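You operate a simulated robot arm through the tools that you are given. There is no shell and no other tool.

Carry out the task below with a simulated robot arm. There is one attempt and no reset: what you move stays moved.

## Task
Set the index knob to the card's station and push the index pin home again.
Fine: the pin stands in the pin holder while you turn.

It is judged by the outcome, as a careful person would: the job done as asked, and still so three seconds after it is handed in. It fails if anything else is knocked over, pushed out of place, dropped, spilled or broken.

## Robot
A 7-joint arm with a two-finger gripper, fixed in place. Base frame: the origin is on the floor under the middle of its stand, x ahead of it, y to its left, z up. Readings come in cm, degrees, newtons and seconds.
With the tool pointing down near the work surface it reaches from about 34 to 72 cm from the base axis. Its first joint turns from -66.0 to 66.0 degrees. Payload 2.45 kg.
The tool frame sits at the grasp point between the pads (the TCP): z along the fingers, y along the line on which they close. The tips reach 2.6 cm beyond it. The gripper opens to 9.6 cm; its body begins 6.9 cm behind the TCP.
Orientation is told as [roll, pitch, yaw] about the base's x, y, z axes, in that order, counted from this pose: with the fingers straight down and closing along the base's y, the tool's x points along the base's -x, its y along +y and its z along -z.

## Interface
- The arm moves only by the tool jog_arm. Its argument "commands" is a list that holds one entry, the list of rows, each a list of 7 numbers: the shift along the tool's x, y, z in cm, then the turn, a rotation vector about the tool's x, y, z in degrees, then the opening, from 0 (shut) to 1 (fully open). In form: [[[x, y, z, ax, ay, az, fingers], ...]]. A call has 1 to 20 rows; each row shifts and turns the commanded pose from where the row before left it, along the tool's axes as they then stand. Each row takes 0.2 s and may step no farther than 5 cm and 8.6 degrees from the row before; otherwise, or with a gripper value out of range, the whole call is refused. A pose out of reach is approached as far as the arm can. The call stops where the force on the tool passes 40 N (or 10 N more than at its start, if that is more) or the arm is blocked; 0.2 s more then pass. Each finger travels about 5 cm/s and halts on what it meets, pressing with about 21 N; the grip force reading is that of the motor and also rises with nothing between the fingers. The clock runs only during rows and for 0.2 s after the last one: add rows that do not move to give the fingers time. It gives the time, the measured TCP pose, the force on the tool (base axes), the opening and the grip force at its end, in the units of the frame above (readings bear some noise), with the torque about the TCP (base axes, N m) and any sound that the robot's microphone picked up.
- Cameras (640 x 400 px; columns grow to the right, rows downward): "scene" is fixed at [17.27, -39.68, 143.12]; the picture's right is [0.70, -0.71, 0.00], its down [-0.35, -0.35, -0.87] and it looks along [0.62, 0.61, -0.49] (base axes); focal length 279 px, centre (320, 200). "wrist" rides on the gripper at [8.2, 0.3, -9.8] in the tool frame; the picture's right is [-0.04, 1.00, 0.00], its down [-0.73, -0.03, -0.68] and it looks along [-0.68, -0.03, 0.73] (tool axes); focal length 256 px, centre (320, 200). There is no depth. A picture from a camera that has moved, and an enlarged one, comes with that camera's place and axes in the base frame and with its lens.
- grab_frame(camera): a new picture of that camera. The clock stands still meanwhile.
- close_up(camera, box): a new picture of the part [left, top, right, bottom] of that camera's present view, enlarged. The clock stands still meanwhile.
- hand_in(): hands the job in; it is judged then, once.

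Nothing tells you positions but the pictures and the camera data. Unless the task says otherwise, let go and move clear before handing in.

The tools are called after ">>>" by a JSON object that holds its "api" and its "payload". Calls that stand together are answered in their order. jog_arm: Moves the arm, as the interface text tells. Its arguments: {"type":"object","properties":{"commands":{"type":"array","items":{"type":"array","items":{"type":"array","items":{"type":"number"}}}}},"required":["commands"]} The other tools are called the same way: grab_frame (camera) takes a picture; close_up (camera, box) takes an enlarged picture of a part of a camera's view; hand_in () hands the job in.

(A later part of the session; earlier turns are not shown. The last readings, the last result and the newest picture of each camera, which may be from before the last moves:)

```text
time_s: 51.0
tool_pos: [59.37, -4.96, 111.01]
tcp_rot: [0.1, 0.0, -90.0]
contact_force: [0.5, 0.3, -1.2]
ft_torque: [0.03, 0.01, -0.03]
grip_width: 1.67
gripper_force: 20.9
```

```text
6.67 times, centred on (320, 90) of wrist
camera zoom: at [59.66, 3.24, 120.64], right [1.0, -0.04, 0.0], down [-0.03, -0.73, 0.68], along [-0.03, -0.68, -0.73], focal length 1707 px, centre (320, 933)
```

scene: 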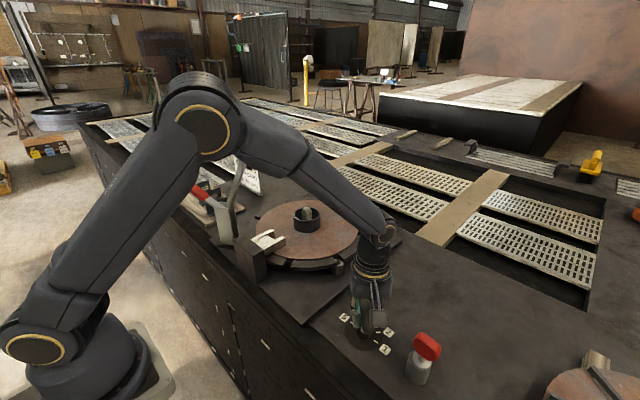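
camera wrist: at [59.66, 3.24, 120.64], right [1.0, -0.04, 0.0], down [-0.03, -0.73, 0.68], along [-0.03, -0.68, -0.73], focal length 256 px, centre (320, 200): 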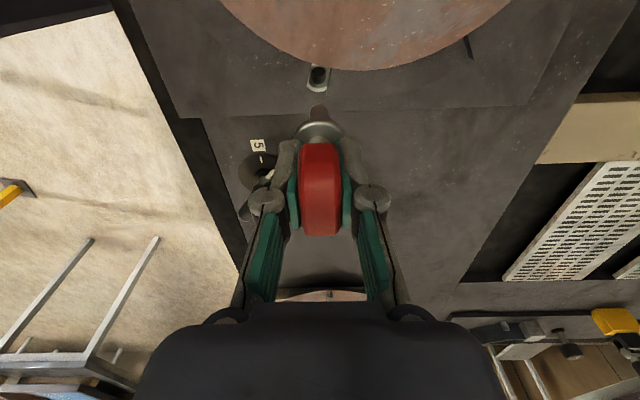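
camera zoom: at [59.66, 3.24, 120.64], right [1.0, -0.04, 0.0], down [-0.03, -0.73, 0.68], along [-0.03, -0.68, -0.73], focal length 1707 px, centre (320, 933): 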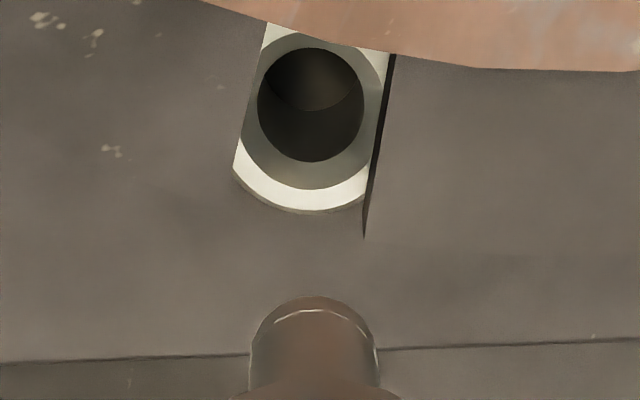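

In the zoomed views the tip lines up with the bushing hole in both directions to within about half a millimetre, and the pin hangs vertical. I'll lower it to just above the plate and check once more.

>>> {"api": "jog_arm", "payload": {"commands": [[[0, 0, 2.0, 0, 0, 0, 0.1], [0, 0, 2.0, 0, 0, 0, 0.1], [0, 0, 1.3, 0, 0, 0, 0.1], [0, 0, 0, 0, 0, 0, 0.1], [0, 0, 0, 0, 0, 0, 0.1]]]}}

>>> {"api": "close_up", "payload": {"camera": "scene", "box": [317, 225, 362, 275]}}

>>> {"api": "close_up", "payload": {"camera": "wrist", "box": [290, 60, 350, 140]}}

```text
time_s: 52.2
tool_pos: [59.33, -4.87, 105.82]
tcp_rot: [0.0, 0.0, -90.0]
contact_force: [1.3, -0.2, -0.8]
ft_torque: [-0.04, -0.02, 0.0]
grip_width: 1.67
gripper_force: 20.6
```

```text
8.00 times, centred on (340, 250) of scene
camera zoom: at [17.28, -39.68, 143.12], right [0.7, -0.71, 0.0], down [-0.35, -0.35, -0.87], along [0.62, 0.61, -0.49], focal length 2229 px, centre (164, -200)
```

zoom: 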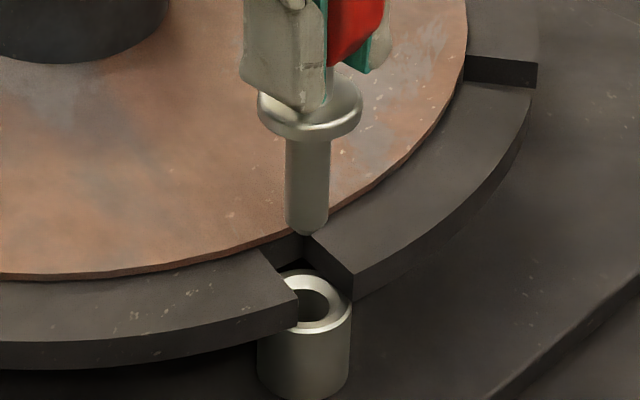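

```text
5.00 times, centred on (320, 100) of wrist
camera zoom: at [59.62, 3.31, 115.42], right [1.0, -0.04, 0.0], down [-0.03, -0.73, 0.68], along [-0.03, -0.68, -0.73], focal length 1280 px, centre (320, 700)
```

zoom: 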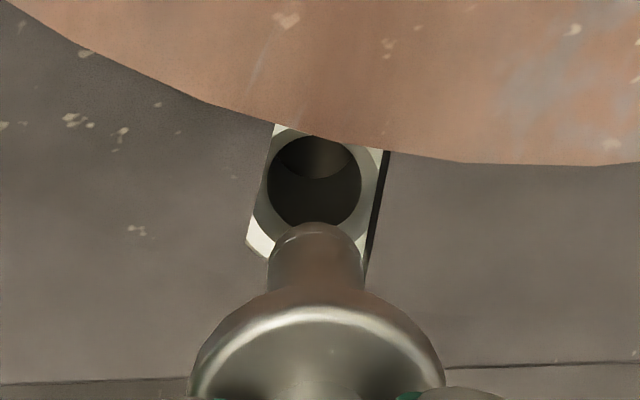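

Alignment holds. I'll lower slowly through the notch into the bushing, watching the force.

>>> {"api": "jog_arm", "payload": {"commands": [[[0, 0, 0.8, 0, 0, 0, 0.1], [0, 0, 0.8, 0, 0, 0, 0.1], [0, 0, 0.6, 0, 0, 0, 0.1], [0, 0, 0.5, 0, 0, 0, 0.1], [0, 0, 0.4, 0, 0, 0, 0.1], [0, 0, 0.4, 0, 0, 0, 0.1], [0, 0, 0, 0, 0, 0, 0.1]]]}}

>>> {"api": "close_up", "payload": {"camera": "scene", "box": [317, 225, 362, 275]}}

>>> {"api": "close_up", "payload": {"camera": "wrist", "box": [290, 60, 350, 140]}}

```text
time_s: 53.8
tool_pos: [59.27, -5.0, 102.23]
tcp_rot: [0.0, 0.0, -90.1]
contact_force: [-0.2, 0.2, -1.6]
ft_torque: [-0.03, 0.0, 0.0]
grip_width: 1.67
gripper_force: 21.1
```

```text
8.00 times, centred on (340, 250) of scene
camera zoom: at [17.28, -39.68, 143.12], right [0.7, -0.71, 0.0], down [-0.35, -0.35, -0.87], along [0.62, 0.61, -0.49], focal length 2229 px, centre (164, -200)
```

zoom: 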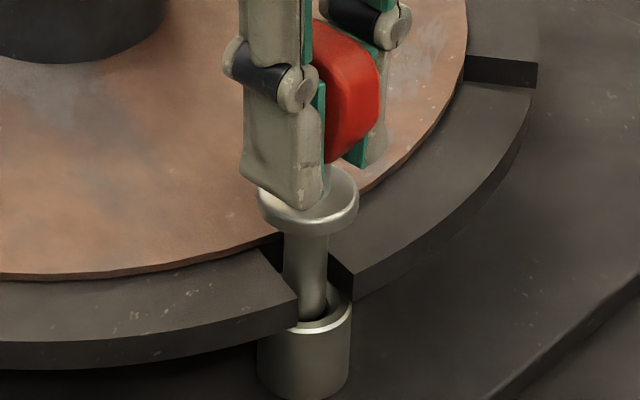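

```text
5.00 times, centred on (320, 100) of wrist
camera zoom: at [59.61, 3.24, 111.85], right [1.0, -0.04, 0.0], down [-0.03, -0.73, 0.68], along [-0.03, -0.68, -0.73], focal length 1280 px, centre (320, 700)
```

zoom: 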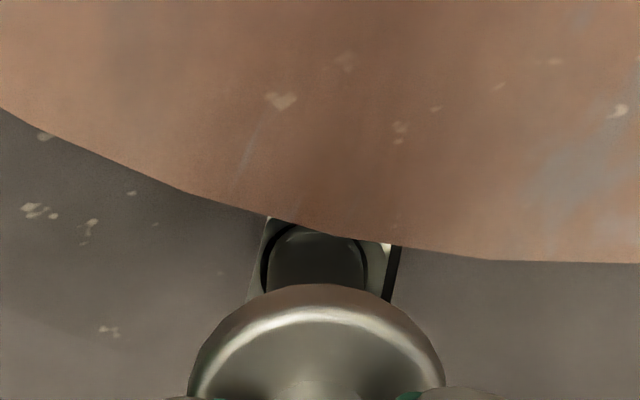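

The pin is entering the bushing with no side force. I'll keep lowering it toward seating, in ever smaller steps.

>>> {"api": "jog_arm", "payload": {"commands": [[[0, 0, 0.5, 0, 0, 0, 0.1], [0, 0, 0.5, 0, 0, 0, 0.1], [0, 0, 0.3, 0, 0, 0, 0.1], [0, 0, 0, 0, 0, 0, 0.1]]]}}

>>> {"api": "close_up", "payload": {"camera": "scene", "box": [317, 225, 362, 275]}}

```text
time_s: 54.8
tool_pos: [59.39, -4.98, 100.92]
tcp_rot: [0.0, 0.0, -90.0]
contact_force: [0.2, -0.6, 0.0]
ft_torque: [-0.1, -0.04, 0.03]
grip_width: 1.68
gripper_force: 20.9
```

```text
8.00 times, centred on (340, 250) of scene
camera zoom: at [17.28, -39.68, 143.12], right [0.7, -0.71, 0.0], down [-0.35, -0.35, -0.87], along [0.62, 0.61, -0.49], focal length 2229 px, centre (164, -200)
```

zoom: 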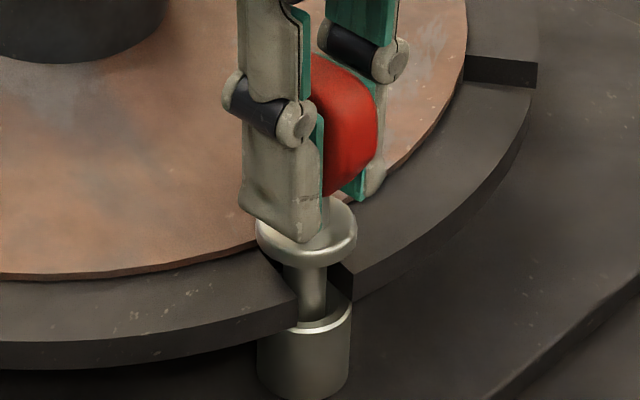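

Still free, with the collar about half a centimetre above the plate. I'll continue in 2 mm steps until it seats.

>>> {"api": "jog_arm", "payload": {"commands": [[[0, 0, 0.2, 0, 0, 0, 0.1], [0, 0, 0.15, 0, 0, 0, 0.1], [0, 0, 0, 0, 0, 0, 0.1]]]}}

>>> {"api": "close_up", "payload": {"camera": "scene", "box": [317, 225, 362, 275]}}

```text
time_s: 55.6
tool_pos: [59.4, -4.88, 100.5]
tcp_rot: [0.1, -0.1, -90.0]
contact_force: [0.6, -6.4, 2.0]
ft_torque: [-0.37, -0.03, -0.05]
grip_width: 1.66
gripper_force: 21.2
```

```text
8.00 times, centred on (340, 250) of scene
camera zoom: at [17.27, -39.69, 143.12], right [0.7, -0.71, 0.0], down [-0.35, -0.34, -0.87], along [0.62, 0.61, -0.49], focal length 2229 px, centre (164, -200)
```

zoom: 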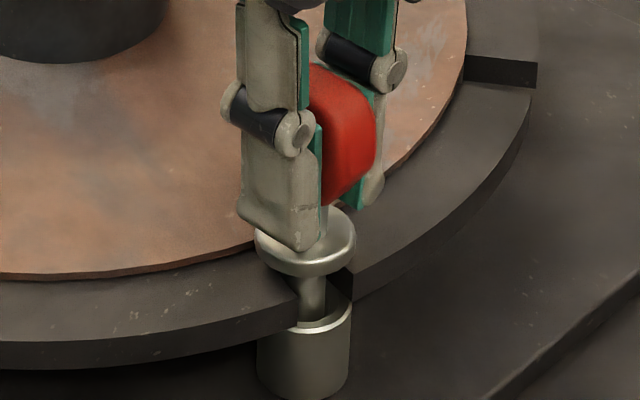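

A small sideways force of -6 N in y suggests the collar or stem is bearing slightly on its +y side. I'll ease over 0.1 cm in -y before going on.

>>> {"api": "jog_arm", "payload": {"commands": [[[-0.1, 0, 0, 0, 0, 0, 0.1], [0, 0, 0, 0, 0, 0, 0.1]]]}}

>>> {"api": "close_up", "payload": {"camera": "wrist", "box": [280, 90, 360, 160]}}

```text
time_s: 56.2
tool_pos: [59.29, -4.81, 100.64]
tcp_rot: [0.0, 0.0, -89.9]
contact_force: [0.1, -3.0, 0.1]
ft_torque: [-0.17, 0.0, 0.02]
grip_width: 1.66
gripper_force: 20.7
```

```text
5.71 times, centred on (320, 125) of wrist
camera zoom: at [59.6, 3.24, 110.19], right [1.0, -0.04, 0.0], down [-0.03, -0.73, 0.68], along [-0.03, -0.68, -0.73], focal length 1463 px, centre (320, 629)
```

zoom: 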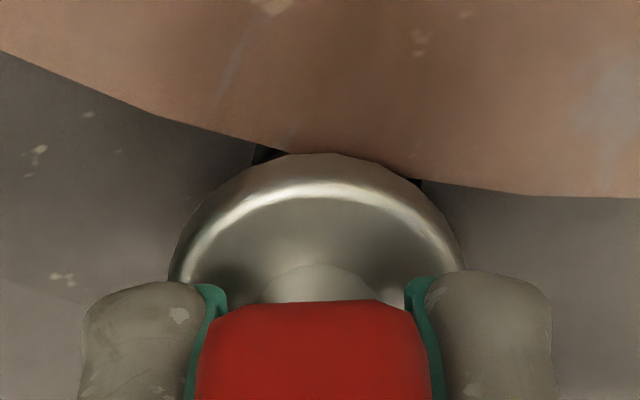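

That halved it. A further 0.08 cm in -y, then down in 1 mm steps.

>>> {"api": "jog_arm", "payload": {"commands": [[[-0.08, 0, 0, 0, 0, 0, 0.1], [0, 0, 0.1, 0, 0, 0, 0.1], [0, 0, 0.1, 0, 0, 0, 0.1], [0, 0, 0, 0, 0, 0, 0.1]]]}}

>>> {"api": "close_up", "payload": {"camera": "scene", "box": [317, 235, 357, 275]}}

```text
time_s: 57.2
tool_pos: [59.34, -4.99, 100.38]
tcp_rot: [0.0, 0.0, -90.0]
contact_force: [-0.1, -0.8, -1.7]
ft_torque: [-0.01, -0.01, -0.03]
grip_width: 1.69
gripper_force: 20.8
```

```text
10.00 times, centred on (337, 255) of scene
camera zoom: at [17.28, -39.68, 143.12], right [0.7, -0.71, 0.0], down [-0.35, -0.35, -0.87], along [0.62, 0.61, -0.49], focal length 2786 px, centre (150, -350)
```

zoom: 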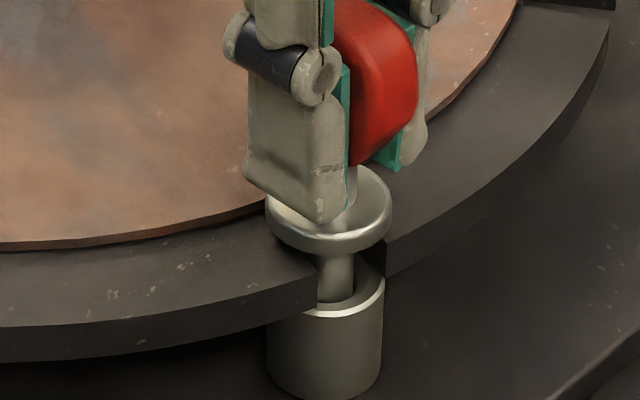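

Free of side load now, and the collar is within a millimetre of its original height. I'll press down in 1 mm steps until it bottoms firmly.

>>> {"api": "jog_arm", "payload": {"commands": [[[0, 0, 0.1, 0, 0, 0, 0.1], [0, 0, 0, 0, 0, 0, 0.1]]]}}

>>> {"api": "close_up", "payload": {"camera": "scene", "box": [317, 235, 357, 275]}}

```text
time_s: 57.8
tool_pos: [59.37, -5.0, 100.33]
tcp_rot: [0.0, 0.0, -90.0]
contact_force: [-1.7, 0.5, 4.9]
ft_torque: [0.03, 0.16, -0.03]
grip_width: 1.66
gripper_force: 20.9
```

```text
10.00 times, centred on (337, 255) of scene
camera zoom: at [17.26, -39.68, 143.13], right [0.7, -0.71, 0.0], down [-0.35, -0.35, -0.87], along [0.62, 0.61, -0.49], focal length 2786 px, centre (150, -350)
```

zoom: 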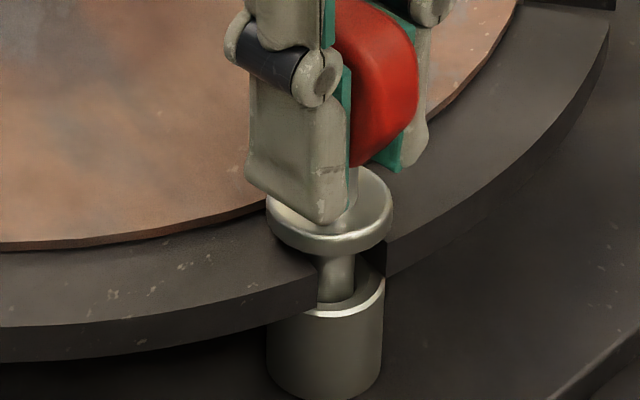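

Contact is building (5 N up). I'll press a little more to make sure it is home.

>>> {"api": "jog_arm", "payload": {"commands": [[[0, 0, 0.1, 0, 0, 0, 0.1], [0, 0, 0.1, 0, 0, 0, 0.1], [0, 0, 0, 0, 0, 0, 0.1]]]}}

>>> {"api": "close_up", "payload": {"camera": "scene", "box": [317, 235, 357, 275]}}

>>> {"api": "close_up", "payload": {"camera": "wrist", "box": [280, 90, 360, 160]}}

```text
time_s: 58.6
tool_pos: [59.36, -4.99, 100.12]
tcp_rot: [0.0, 0.0, -89.9]
contact_force: [-1.1, 0.1, 14.2]
ft_torque: [0.03, 0.12, -0.02]
grip_width: 1.69
gripper_force: 20.9
```

```text
10.00 times, centred on (337, 255) of scene
camera zoom: at [17.24, -39.68, 143.13], right [0.7, -0.71, 0.0], down [-0.35, -0.35, -0.87], along [0.62, 0.61, -0.49], focal length 2786 px, centre (150, -350)
```

zoom: 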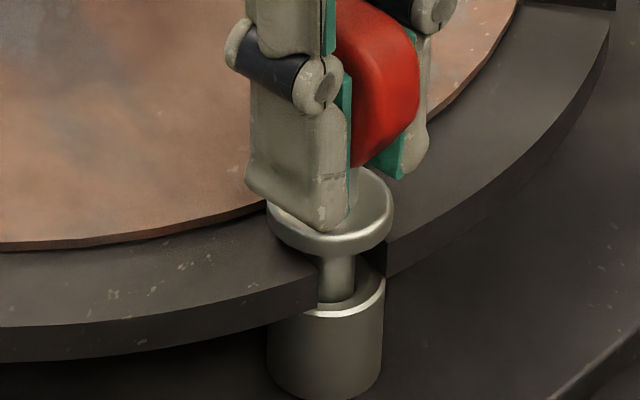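

```text
5.71 times, centred on (320, 125) of wrist
camera zoom: at [59.59, 3.16, 109.75], right [1.0, -0.04, 0.0], down [-0.03, -0.73, 0.68], along [-0.03, -0.68, -0.73], focal length 1463 px, centre (320, 629)
```

zoom: 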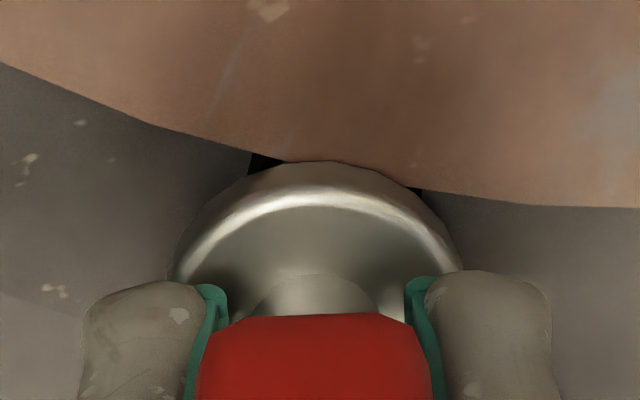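

The collar no longer moves as I press (14 N), and it sits at the same height above the bushing as at the start, so the pin is home. I'll relieve the load and open the fingers.

>>> {"api": "jog_arm", "payload": {"commands": [[[0, 0, -0.1, 0, 0, 0, 0.1], [0, 0, 0, 0, 0, 0, 0.2], [0, 0, 0, 0, 0, 0, 0.35], [0, 0, 0, 0, 0, 0, 0.5], [0, 0, 0, 0, 0, 0, 0.6], [0, 0, 0, 0, 0, 0, 0.6], [0, 0, 0, 0, 0, 0, 0.6]]]}}

>>> {"api": "close_up", "payload": {"camera": "scene", "box": [310, 220, 370, 280]}}

>>> {"api": "grab_frame", "payload": {"camera": "wrist"}}

```text
time_s: 60.2
tool_pos: [59.31, -5.15, 100.08]
tcp_rot: [0.0, 0.0, -90.0]
contact_force: [-0.4, 0.1, -0.1]
ft_torque: [0.04, 0.03, 0.01]
grip_width: 5.74
gripper_force: 0.0
```

```text
6.67 times, centred on (340, 250) of scene
camera zoom: at [17.27, -39.68, 143.12], right [0.7, -0.71, 0.0], down [-0.35, -0.35, -0.87], along [0.62, 0.61, -0.49], focal length 1857 px, centre (187, -133)
```

zoom: 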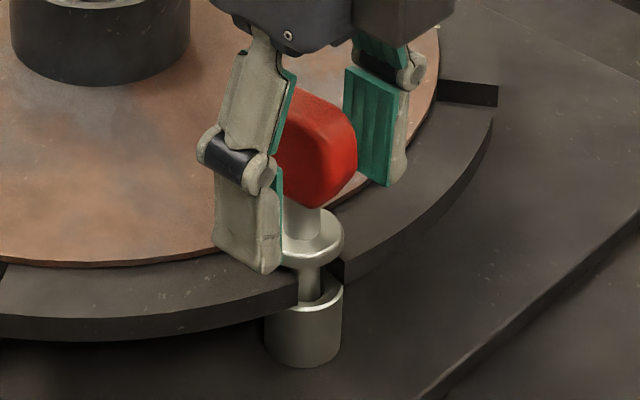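

```text
taken
camera wrist: at [59.6, 3.14, 109.8], right [1.0, -0.04, 0.0], down [-0.03, -0.73, 0.68], along [-0.03, -0.68, -0.73], focal length 256 px, centre (320, 200)
```

wrist: 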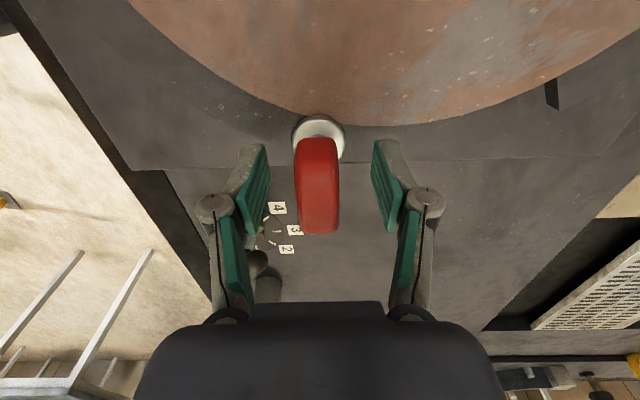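

The pin stays up with the fingers open. I'll rise clear of it and inspect its seat without the gripper in the way.

>>> {"api": "jog_arm", "payload": {"commands": [[[0, 0, -1.5, 0, 0, 0, 0.6], [0, 0, -3, 0, 0, 0, 0.6], [0, 0, -4, 0, 0, 0, 0.6], [0, 0, -4, 0, 0, 0, 0.6], [0, 0, 0, 0, 0, 0, 0.6]]]}}

>>> {"api": "close_up", "payload": {"camera": "scene", "box": [310, 220, 370, 280]}}

>>> {"api": "close_up", "payload": {"camera": "wrist", "box": [280, 40, 380, 130]}}

>>> {"api": "close_up", "payload": {"camera": "wrist", "box": [230, 120, 340, 250]}}

```text
time_s: 61.4
tool_pos: [59.29, -4.95, 112.82]
tcp_rot: [0.0, 0.1, -90.0]
contact_force: [0.5, 0.5, 0.2]
ft_torque: [0.0, -0.01, -0.01]
grip_width: 5.78
gripper_force: 0.0
```

```text
6.67 times, centred on (340, 250) of scene
camera zoom: at [17.27, -39.68, 143.12], right [0.7, -0.71, 0.0], down [-0.35, -0.35, -0.87], along [0.62, 0.61, -0.49], focal length 1857 px, centre (187, -133)
```

zoom: 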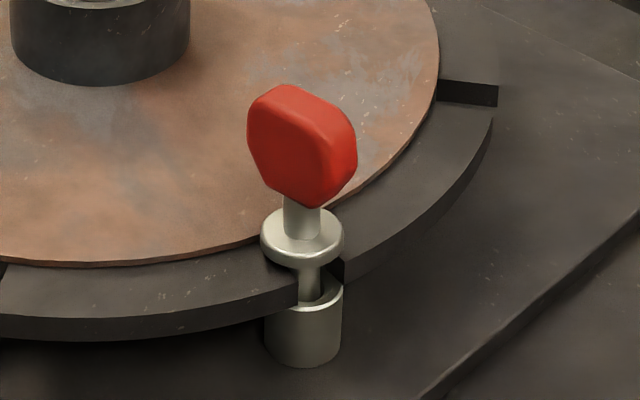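

```text
4.44 times, centred on (330, 85) of wrist
camera zoom: at [59.6, 3.2, 122.44], right [1.0, -0.04, 0.0], down [-0.03, -0.73, 0.68], along [-0.03, -0.68, -0.73], focal length 1138 px, centre (276, 711)
```

zoom: 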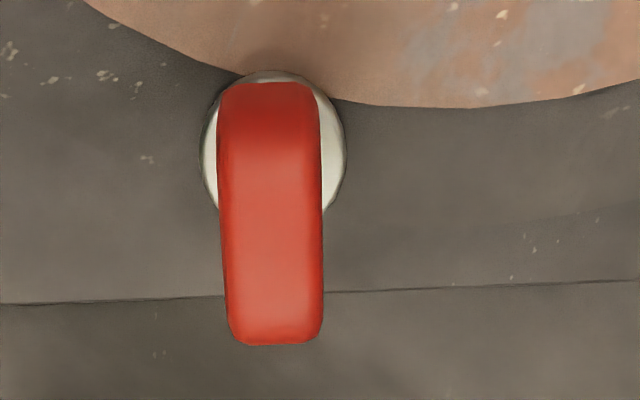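

```text
3.08 times, centred on (285, 185) of wrist
camera zoom: at [59.6, 3.2, 122.44], right [1.0, -0.04, 0.0], down [-0.03, -0.73, 0.68], along [-0.03, -0.68, -0.73], focal length 788 px, centre (428, 246)
```

zoom: 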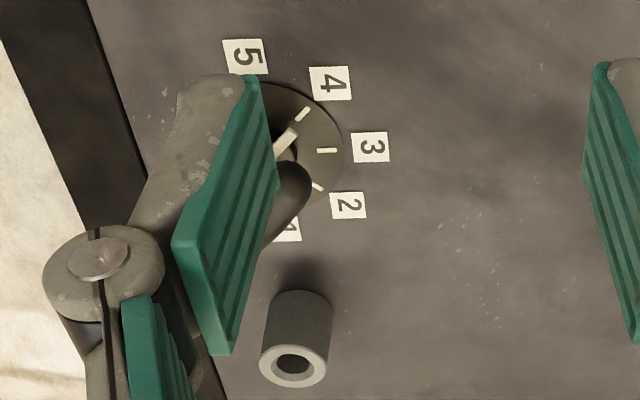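

The pointer sits on the 4 tick, and the pin is in the bushing at its original depth as far as I can tell, leaning about 2–3° toward the disc within its clearance. To be sure it's fully home, I'll close the fingers and press gently on top of the tab, slightly on its high side.

>>> {"api": "jog_arm", "payload": {"commands": [[[0, -0.15, 0, 0, 0, 0, 0.3], [0, 0, 0, 0, 0, 0, 0.0], [0, 0, 0, 0, 0, 0, 0.0], [0, 0, 0, 0, 0, 0, 0.0], [0, 0, 0, 0, 0, 0, 0.0], [0, 0, 0, 0, 0, 0, 0.0]]]}}

>>> {"api": "jog_arm", "payload": {"commands": [[[0, 0, 2.5, 0, 0, 0, 0.0], [0, 0, 2.5, 0, 0, 0, 0.0], [0, 0, 1.0, 0, 0, 0, 0.0], [0, 0, 0, 0, 0, 0, 0.0]]]}}

>>> {"api": "grab_frame", "payload": {"camera": "wrist"}}

>>> {"api": "close_up", "payload": {"camera": "scene", "box": [310, 210, 370, 280]}}

```text
time_s: 62.8
tool_pos: [59.03, -5.01, 112.68]
tcp_rot: [-0.1, 0.0, -90.1]
contact_force: [0.0, 0.6, -0.1]
ft_torque: [0.02, 0.02, 0.0]
grip_width: 0.0
gripper_force: 21.1
```

```text
time_s: 63.8
tool_pos: [59.21, -4.97, 106.76]
tcp_rot: [0.0, 0.0, -90.0]
contact_force: [0.2, 0.1, -0.1]
ft_torque: [0.01, 0.05, -0.01]
grip_width: 0.01
gripper_force: 21.2
```

```text
taken
camera wrist: at [59.48, 3.18, 116.3], right [1.0, -0.04, 0.0], down [-0.03, -0.73, 0.68], along [-0.03, -0.68, -0.73], focal length 256 px, centre (320, 200)
```

wrist: 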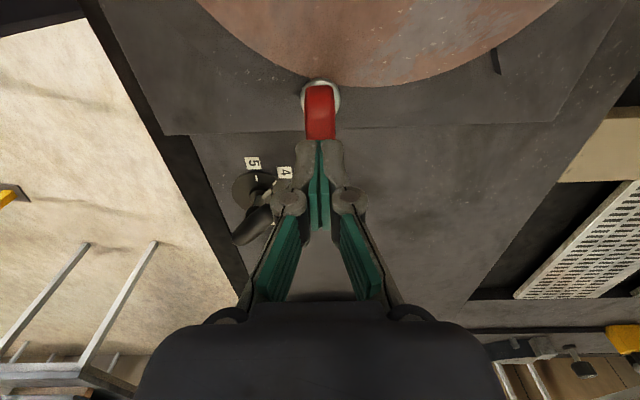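

```text
5.71 times, centred on (340, 245) of scene
camera zoom: at [17.27, -39.68, 143.12], right [0.7, -0.71, 0.0], down [-0.35, -0.35, -0.87], along [0.62, 0.61, -0.49], focal length 1592 px, centre (206, -57)
```

zoom: 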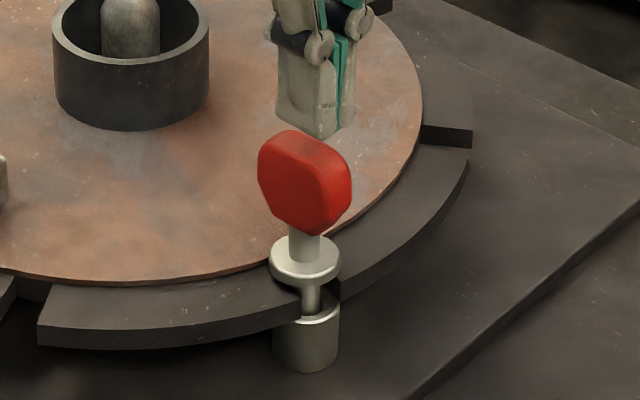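

The closed fingertips are about 1.5 cm above the tab, centred over it. I'll come down gently until they touch.

>>> {"api": "jog_arm", "payload": {"commands": [[[0, 0, 0.4, 0, 0, 0, 0.0], [0, 0, 0.3, 0, 0, 0, 0.0], [0, 0, 0.2, 0, 0, 0, 0.0], [0, 0, 0.2, 0, 0, 0, 0.0], [0, 0, 0, 0, 0, 0, 0.0]]]}}

>>> {"api": "close_up", "payload": {"camera": "scene", "box": [310, 210, 370, 280]}}

```text
time_s: 65.0
tool_pos: [59.28, -5.13, 105.49]
tcp_rot: [0.0, -0.1, -90.0]
contact_force: [-0.6, 0.5, -0.1]
ft_torque: [0.01, 0.0, 0.04]
grip_width: 0.01
gripper_force: 20.9
```

```text
5.71 times, centred on (340, 245) of scene
camera zoom: at [17.27, -39.68, 143.12], right [0.7, -0.71, 0.0], down [-0.35, -0.35, -0.87], along [0.62, 0.61, -0.49], focal length 1592 px, centre (206, -57)
```

zoom: 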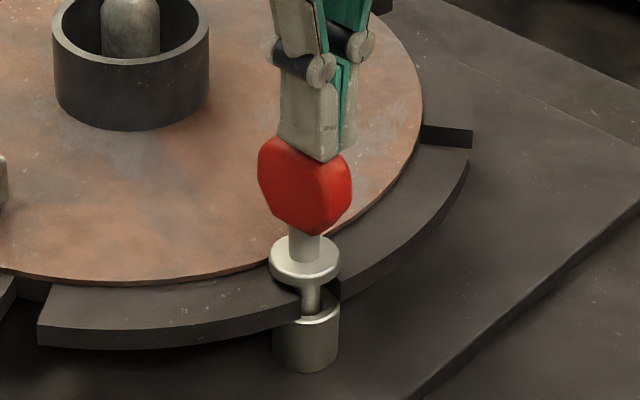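

>>> {"api": "jog_arm", "payload": {"commands": [[[0, 0, 0.15, 0, 0, 0, 0.0], [0, 0, 0.15, 0, 0, 0, 0.0], [0, 0, 0, 0, 0, 0, 0.0]]]}}

>>> {"api": "close_up", "payload": {"camera": "scene", "box": [310, 210, 370, 280]}}

```text
time_s: 65.8
tool_pos: [59.2, -5.04, 105.13]
tcp_rot: [0.1, -0.1, -90.0]
contact_force: [0.7, -0.7, 0.1]
ft_torque: [-0.03, 0.0, 0.0]
grip_width: 0.01
gripper_force: 21.0
```

```text
5.71 times, centred on (340, 245) of scene
camera zoom: at [17.27, -39.68, 143.12], right [0.7, -0.71, 0.0], down [-0.35, -0.35, -0.87], along [0.62, 0.61, -0.49], focal length 1592 px, centre (206, -57)
```

zoom: 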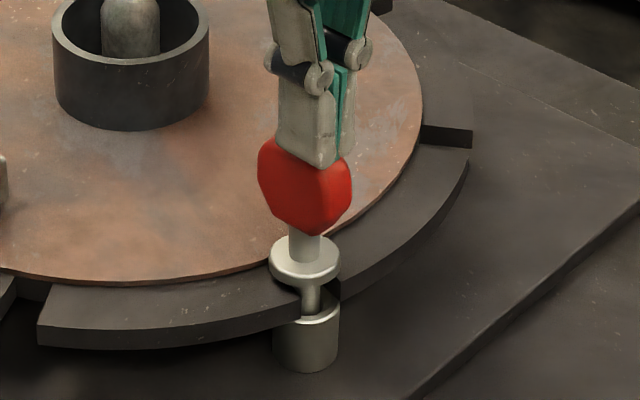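

No contact yet; a little further.

>>> {"api": "jog_arm", "payload": {"commands": [[[0, 0, 0.12, 0, 0, 0, 0.0], [0, 0, 0.12, 0, 0, 0, 0.0], [0, 0, 0, 0, 0, 0, 0.0]]]}}

>>> {"api": "close_up", "payload": {"camera": "wrist", "box": [270, 70, 370, 170]}}

```text
time_s: 66.6
tool_pos: [59.22, -5.07, 105.0]
tcp_rot: [0.2, -0.1, -90.0]
contact_force: [-0.6, -3.2, 22.1]
ft_torque: [-0.27, 0.04, -0.01]
grip_width: 0.6
gripper_force: 21.0
```

```text
4.00 times, centred on (320, 120) of wrist
camera zoom: at [59.47, 3.05, 114.75], right [1.0, -0.04, 0.0], down [-0.03, -0.73, 0.68], along [-0.02, -0.68, -0.73], focal length 1024 px, centre (320, 520)
```

zoom: 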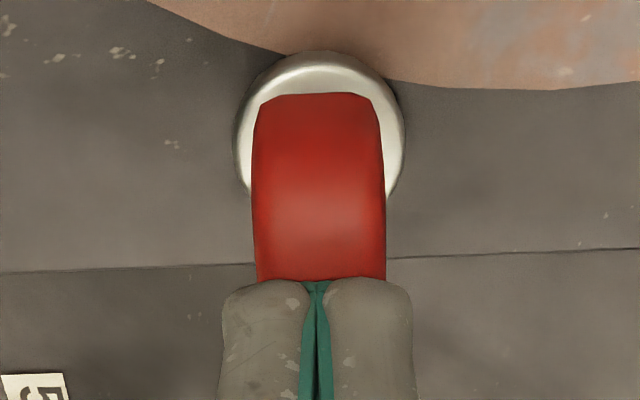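

The fingertips press the tab at 22 N and it holds firm, so the pin is bottomed, and it looks straighter now. I'll back straight off and inspect.

>>> {"api": "jog_arm", "payload": {"commands": [[[0, 0, -0.3, 0, 0, 0, 0.0], [0, 0, -1.0, 0, 0, 0, 0.0], [0, 0, -3, 0, 0, 0, 0.0], [0, 0, -4, 0, 0, 0, 0.0], [0, 0, 0, 0, 0, 0, 0.0]]]}}

>>> {"api": "close_up", "payload": {"camera": "scene", "box": [310, 220, 370, 280]}}

>>> {"api": "close_up", "payload": {"camera": "wrist", "box": [280, 40, 380, 130]}}

```text
time_s: 67.8
tool_pos: [58.97, -5.31, 113.07]
tcp_rot: [-0.1, 0.0, -90.0]
contact_force: [-0.5, -0.5, -0.6]
ft_torque: [0.02, 0.03, 0.0]
grip_width: 0.02
gripper_force: 21.0
```

```text
6.67 times, centred on (340, 250) of scene
camera zoom: at [17.27, -39.68, 143.12], right [0.7, -0.71, 0.0], down [-0.35, -0.35, -0.87], along [0.62, 0.61, -0.49], focal length 1857 px, centre (187, -133)
```

zoom: 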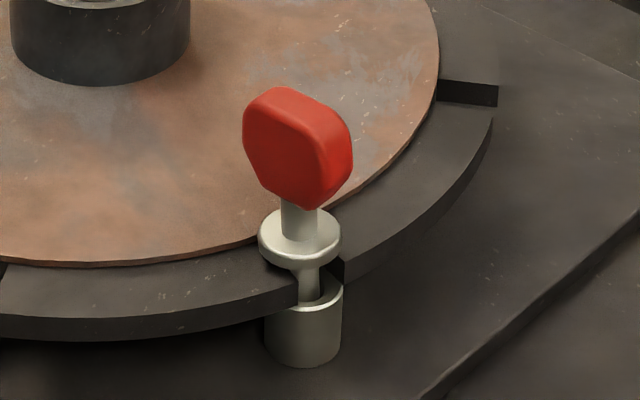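

```text
4.44 times, centred on (330, 85) of wrist
camera zoom: at [59.28, 2.98, 122.81], right [1.0, -0.04, 0.0], down [-0.03, -0.73, 0.68], along [-0.03, -0.68, -0.73], focal length 1138 px, centre (276, 711)
```

zoom: 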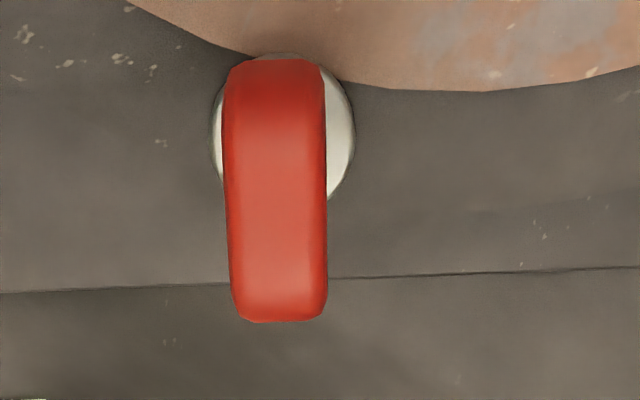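

It is seated, but after backing off it leans a bit more toward the disc (about 4°). I'll look closely at the collar and stem to understand what it rests on.

>>> {"api": "close_up", "payload": {"camera": "scene", "box": [325, 245, 350, 270]}}

>>> {"api": "close_up", "payload": {"camera": "scene", "box": [322, 230, 352, 260]}}

>>> {"api": "close_up", "payload": {"camera": "wrist", "box": [305, 40, 345, 80]}}

```text
16.00 times, centred on (338, 258) of scene
camera zoom: at [17.27, -39.68, 143.12], right [0.7, -0.71, 0.0], down [-0.35, -0.35, -0.87], along [0.62, 0.61, -0.49], focal length 4458 px, centre (40, -720)
```

zoom: 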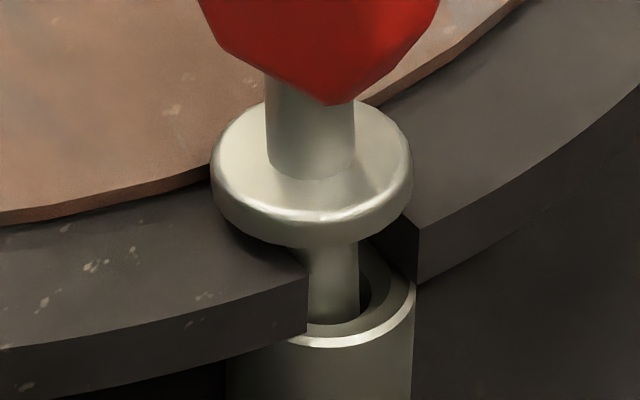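

```text
13.33 times, centred on (337, 245) of scene
camera zoom: at [17.27, -39.68, 143.12], right [0.7, -0.71, 0.0], down [-0.35, -0.35, -0.87], along [0.62, 0.61, -0.49], focal length 3715 px, centre (93, -400)
```

zoom: 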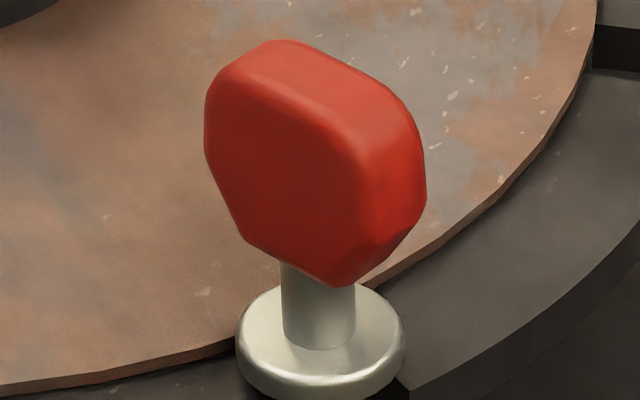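

```text
10.00 times, centred on (325, 60) of wrist
camera zoom: at [59.28, 2.98, 122.81], right [1.0, -0.04, 0.0], down [-0.03, -0.73, 0.68], along [-0.03, -0.68, -0.73], focal length 2560 px, centre (270, 1600)
```

zoom: 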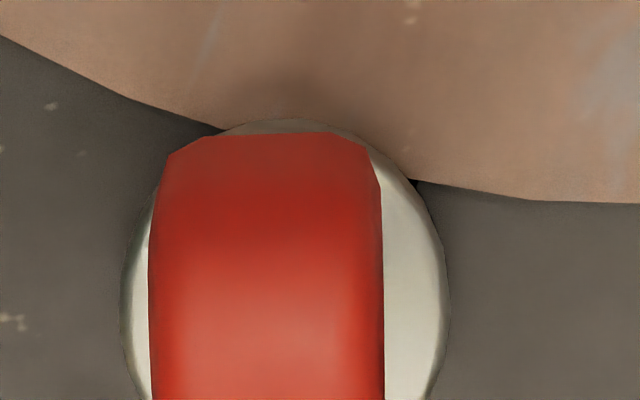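

The pin is at its original depth (it bottoms in the bushing, as before), but it leans about 3° within its clearance. Originally it stood upright, so I'll regrip it matching that lean, straighten it about its tip, and release it vertical. First I'll approach with the fingers open.

>>> {"api": "jog_arm", "payload": {"commands": [[[0.93, -0.33, 0, 0, 0, 0, 0.3], [0, 0, 0, -1.4, -2.8, 0, 0.6], [0, 0, 0, 0, 0, 0, 0.6], [0, 0, 0, 0, 0, 0, 0.6], [0, 0, 0, 0, 0, 0, 0.6], [0, 0, 3.0, 0, 0, 0, 0.6], [0, 0, 3.5, 0, 0, 0, 0.6], [0, 0, 0, 0, 0, 0, 0.6]]]}}

>>> {"api": "grab_frame", "payload": {"camera": "wrist"}}

>>> {"api": "close_up", "payload": {"camera": "scene", "box": [310, 200, 380, 280]}}

```text
time_s: 69.6
tool_pos: [58.97, -4.68, 106.78]
tcp_rot: [1.4, -2.8, -90.0]
contact_force: [-0.7, 0.6, 0.3]
ft_torque: [0.01, 0.03, -0.05]
grip_width: 5.76
gripper_force: 0.0
```

```text
taken
camera wrist: at [59.0, 3.94, 116.05], right [1.0, -0.04, 0.03], down [-0.05, -0.7, 0.71], along [-0.01, -0.71, -0.7], focal length 256 px, centre (320, 200)
```

wrist: 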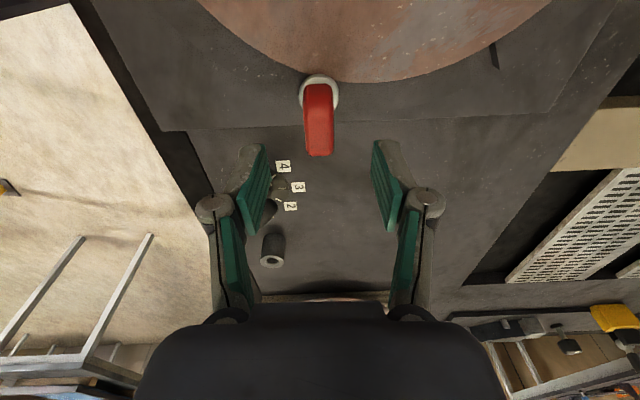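

```text
5.00 times, centred on (345, 240) of scene
camera zoom: at [17.27, -39.68, 143.12], right [0.7, -0.71, 0.0], down [-0.35, -0.35, -0.87], along [0.62, 0.61, -0.49], focal length 1393 px, centre (195, 0)
```

zoom: 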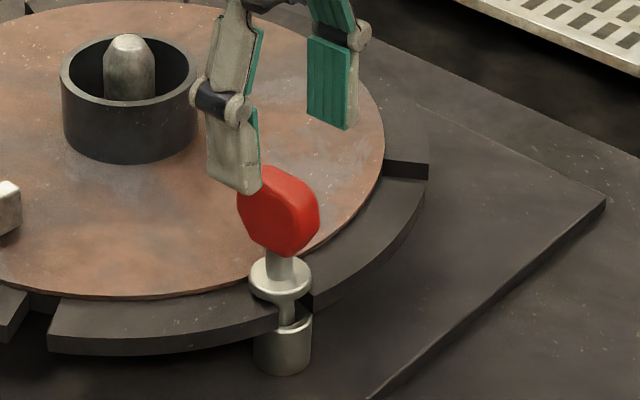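

From this viewpoint the pin looks square to the tool but offset about 0.65 cm toward +y. I'll shift by that and advance around the tab, then compare with the home view.

>>> {"api": "jog_arm", "payload": {"commands": [[[0.62, 0, 0, 0, 0, 0, 0.6], [0, 0, 2.0, 0, 0, 0, 0.6], [0, 0, 2.0, 0, 0, 0, 0.6], [0, 0, 1.2, 0, 0, 0, 0.6], [0, 0, 0.6, 0, 0, 0, 0.6], [0, 0, 0, 0, 0, 0, 0.6]]]}}

>>> {"api": "grab_frame", "payload": {"camera": "wrist"}}

>>> {"api": "close_up", "payload": {"camera": "wrist", "box": [260, 70, 380, 240]}}

```text
time_s: 71.0
tool_pos: [59.23, -3.97, 100.97]
tcp_rot: [1.5, -2.9, -90.1]
contact_force: [0.2, -0.2, 0.0]
ft_torque: [-0.03, -0.02, 0.01]
grip_width: 5.74
gripper_force: 0.0
```

```text
taken
camera wrist: at [59.28, 4.55, 110.24], right [1.0, -0.04, 0.03], down [-0.05, -0.7, 0.71], along [-0.01, -0.71, -0.7], focal length 256 px, centre (320, 200)
```

wrist: 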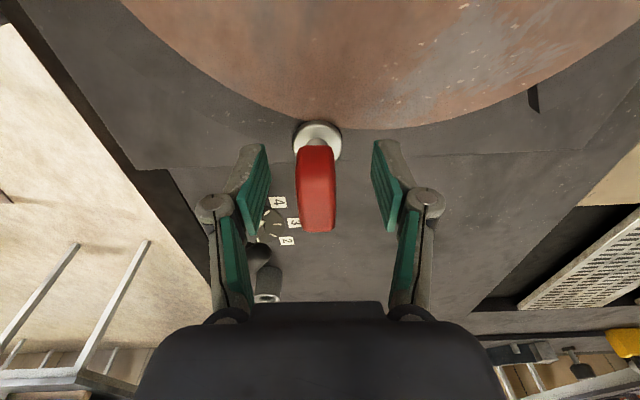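

```text
2.35 times, centred on (320, 155) of wrist
camera zoom: at [59.28, 4.55, 110.24], right [1.0, -0.04, 0.03], down [-0.05, -0.7, 0.71], along [-0.01, -0.71, -0.7], focal length 602 px, centre (320, 306)
```

zoom: 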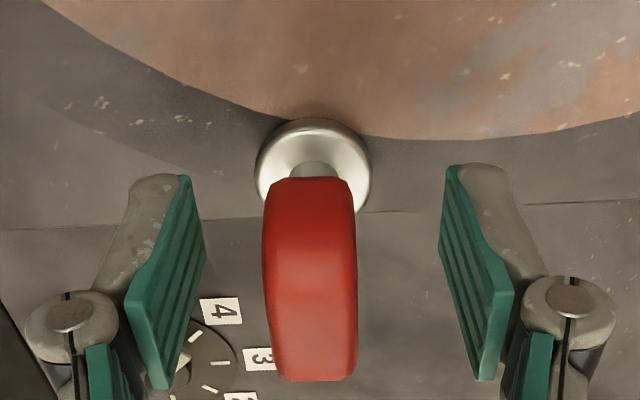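

The view now matches the original home view apart from a 0.25 cm offset along x. I'll shift that and close on the tab.

>>> {"api": "jog_arm", "payload": {"commands": [[[0, -0.24, 0, 0, 0, 0, 0.6], [0, 0, 0, 0, 0, 0, 0.45], [0, 0, 0, 0, 0, 0, 0.3], [0, 0, 0, 0, 0, 0, 0.15], [0, 0, 0, 0, 0, 0, 0.1], [0, 0, 0, 0, 0, 0, 0.1]]]}}

>>> {"api": "close_up", "payload": {"camera": "wrist", "box": [260, 70, 380, 240]}}

>>> {"api": "close_up", "payload": {"camera": "scene", "box": [310, 220, 370, 280]}}

```text
time_s: 72.4
tool_pos: [59.0, -4.13, 101.0]
tcp_rot: [1.4, -2.8, -90.0]
contact_force: [0.1, 1.0, 0.3]
ft_torque: [0.02, 0.02, -0.01]
grip_width: 1.75
gripper_force: 20.7
```

```text
2.35 times, centred on (320, 155) of wrist
camera zoom: at [59.02, 4.53, 110.22], right [1.0, -0.04, 0.03], down [-0.05, -0.7, 0.71], along [-0.01, -0.71, -0.7], focal length 602 px, centre (320, 306)
```

zoom: 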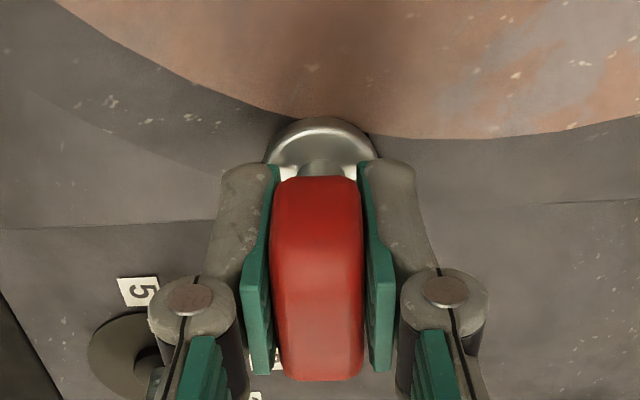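

```text
6.67 times, centred on (340, 250) of scene
camera zoom: at [17.27, -39.68, 143.12], right [0.7, -0.71, 0.0], down [-0.35, -0.35, -0.87], along [0.62, 0.61, -0.49], focal length 1857 px, centre (187, -133)
```

zoom: 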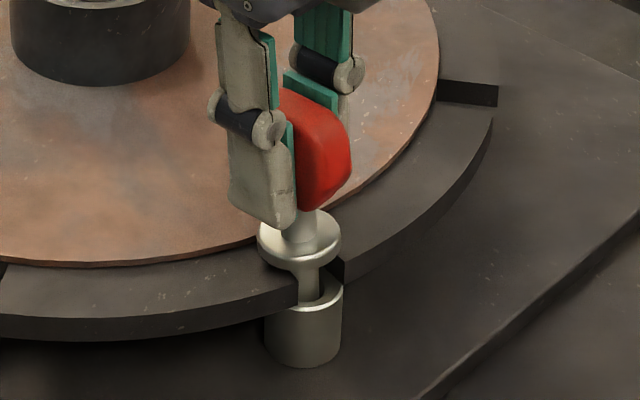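

The pin is gripped in line with its lean. I'll straighten it by rotating the tool back to vertical while shifting so the pin pivots about its tip, watching the side loads.

>>> {"api": "jog_arm", "payload": {"commands": [[[-0.15, 0.07, 0, 0.47, 0.93, 0, 0.1], [-0.15, 0.07, 0, 0.47, 0.93, 0, 0.1], [-0.15, 0.06, 0, 0.46, 0.94, 0, 0.1], [0, 0, 0, 0, 0, 0, 0.1]]]}}

>>> {"api": "close_up", "payload": {"camera": "scene", "box": [310, 220, 370, 280]}}

```text
time_s: 73.4
tool_pos: [59.2, -4.54, 101.06]
tcp_rot: [0.1, 0.0, -89.9]
contact_force: [-0.5, -0.1, 5.0]
ft_torque: [-0.14, 0.0, -0.02]
grip_width: 1.73
gripper_force: 20.8
```

```text
6.67 times, centred on (340, 250) of scene
camera zoom: at [17.26, -39.68, 143.13], right [0.7, -0.71, 0.0], down [-0.35, -0.35, -0.87], along [0.62, 0.61, -0.49], focal length 1857 px, centre (187, -133)
```

zoom: 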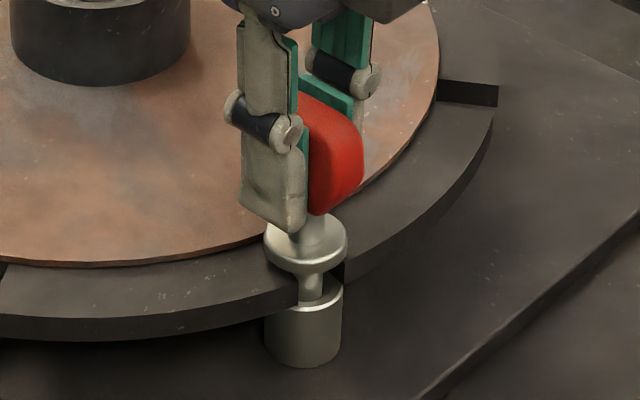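

The pin now matches its original picture almost exactly (collar and tab edges within 1–2 px) and bears lightly on the bottom (5 N). I'll make a half-millimetre trim and then release slowly.

>>> {"api": "jog_arm", "payload": {"commands": [[[-0.04, 0, 0, 0, 0, 0, 0.1], [0, 0, 0, 0, 0, 0, 0.1]]]}}

>>> {"api": "close_up", "payload": {"camera": "wrist", "box": [260, 70, 380, 240]}}

```text
time_s: 74.0
tool_pos: [59.05, -4.48, 100.89]
tcp_rot: [0.0, -0.1, -89.9]
contact_force: [1.0, -0.1, 5.2]
ft_torque: [0.0, -0.09, -0.02]
grip_width: 1.72
gripper_force: 21.0
```

```text
2.35 times, centred on (320, 155) of wrist
camera zoom: at [59.34, 3.57, 110.65], right [1.0, -0.04, 0.0], down [-0.03, -0.73, 0.68], along [-0.03, -0.68, -0.73], focal length 602 px, centre (320, 306)
```

zoom: 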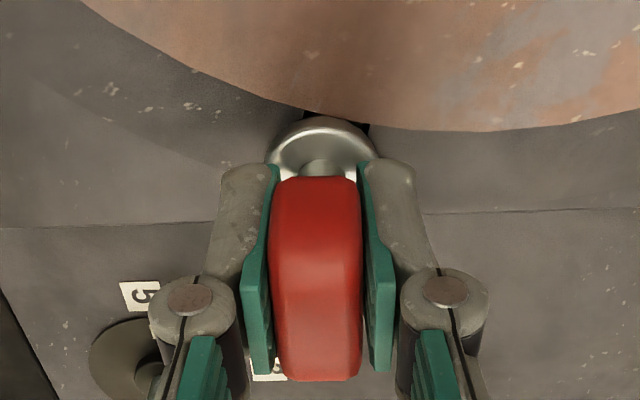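

Loads are tiny and the pin is upright. I'll release it slowly.

>>> {"api": "jog_arm", "payload": {"commands": [[[0, 0, 0, 0, 0, 0, 0.17], [0, 0, 0, 0, 0, 0, 0.19], [0, 0, 0, 0, 0, 0, 0.21], [0, 0, 0, 0, 0, 0, 0.24], [0, 0, 0, 0, 0, 0, 0.28], [0, 0, 0, 0, 0, 0, 0.35], [0, 0, 0, 0, 0, 0, 0.45], [0, 0, 0, 0, 0, 0, 0.6], [0, 0, 0, 0, 0, 0, 0.6], [0, 0, 0, 0, 0, 0, 0.6]]]}}

>>> {"api": "close_up", "payload": {"camera": "wrist", "box": [260, 70, 380, 240]}}

>>> {"api": "close_up", "payload": {"camera": "scene", "box": [310, 220, 370, 280]}}

```text
time_s: 76.2
tool_pos: [59.05, -4.64, 100.97]
tcp_rot: [0.0, 0.0, -90.1]
contact_force: [0.1, 0.2, 0.4]
ft_torque: [0.02, 0.0, -0.03]
grip_width: 5.77
gripper_force: 0.0
```

```text
2.35 times, centred on (320, 155) of wrist
camera zoom: at [59.34, 3.56, 110.62], right [1.0, -0.04, 0.0], down [-0.03, -0.73, 0.68], along [-0.03, -0.68, -0.73], focal length 602 px, centre (320, 306)
```

zoom: 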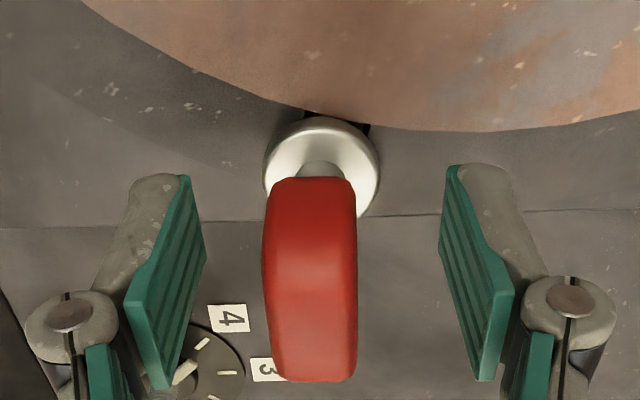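

```text
6.67 times, centred on (340, 250) of scene
camera zoom: at [17.27, -39.68, 143.12], right [0.7, -0.71, 0.0], down [-0.35, -0.35, -0.87], along [0.62, 0.61, -0.49], focal length 1857 px, centre (187, -133)
```

zoom: 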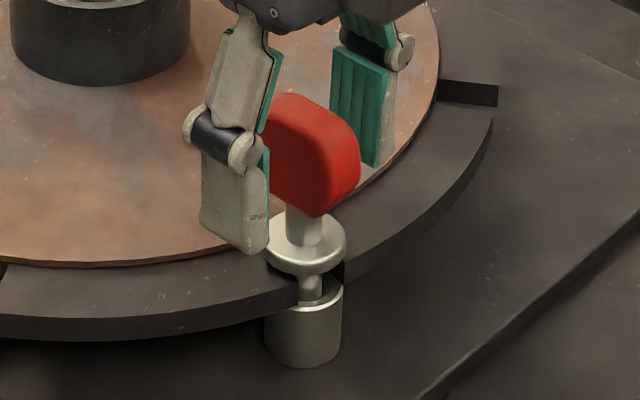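

Released, the pin stays nearly upright, fully down, and close to its original picture. I'll withdraw straight up and then clear of the fixture.

>>> {"api": "jog_arm", "payload": {"commands": [[[0, 0, -1.0, 0, 0, 0, 0.6], [0, 0, -2.0, 0, 0, 0, 0.6], [0, 0, -3, 0, 0, 0, 0.6], [0, 0, -3, 0, 0, 0, 0.6], [0, 0, -3, 0, 0, 0, 0.6], [0, 0, 0, 0, 0, 0, 0.6]]]}}

>>> {"api": "close_up", "payload": {"camera": "scene", "box": [310, 220, 370, 280]}}

>>> {"api": "close_up", "payload": {"camera": "wrist", "box": [280, 40, 380, 130]}}

>>> {"api": "close_up", "payload": {"camera": "scene", "box": [330, 290, 400, 360]}}

```text
time_s: 77.6
tool_pos: [59.08, -4.64, 113.0]
tcp_rot: [0.0, 0.0, -90.0]
contact_force: [0.3, 0.0, 1.0]
ft_torque: [0.02, 0.02, 0.03]
grip_width: 5.72
gripper_force: 0.1
```

```text
6.67 times, centred on (340, 250) of scene
camera zoom: at [17.27, -39.68, 143.12], right [0.7, -0.71, 0.0], down [-0.35, -0.35, -0.87], along [0.62, 0.61, -0.49], focal length 1857 px, centre (187, -133)
```

zoom: 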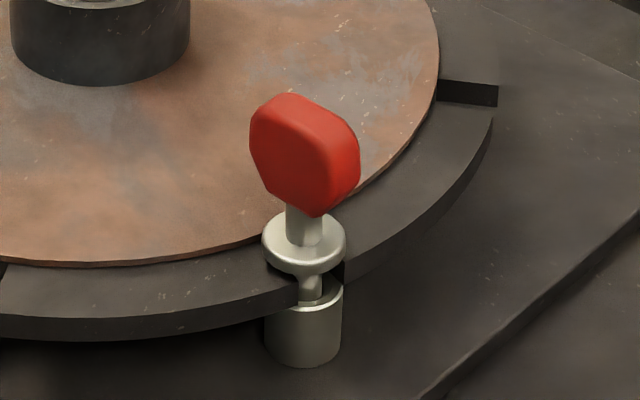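

```text
4.44 times, centred on (330, 85) of wrist
camera zoom: at [59.42, 3.58, 122.67], right [1.0, -0.04, 0.0], down [-0.03, -0.73, 0.68], along [-0.03, -0.68, -0.73], focal length 1138 px, centre (276, 711)
```

zoom: 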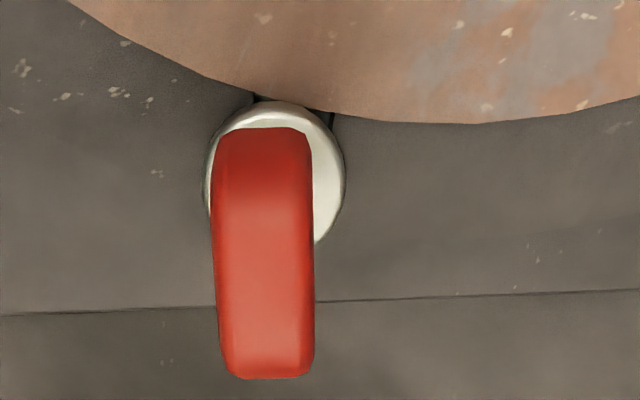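

```text
5.71 times, centred on (365, 325) of scene
camera zoom: at [17.27, -39.68, 143.12], right [0.7, -0.71, 0.0], down [-0.35, -0.35, -0.87], along [0.62, 0.61, -0.49], focal length 1592 px, centre (63, -514)
```

zoom: 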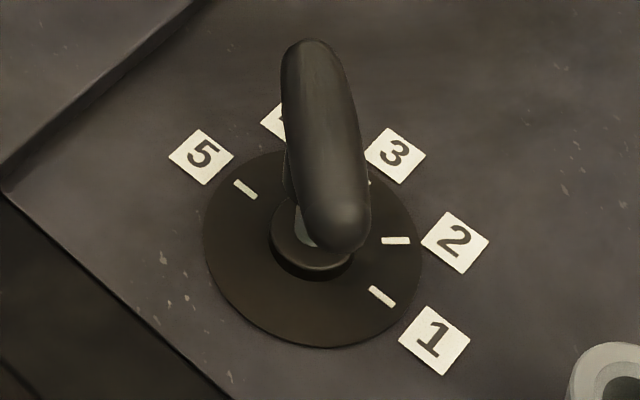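

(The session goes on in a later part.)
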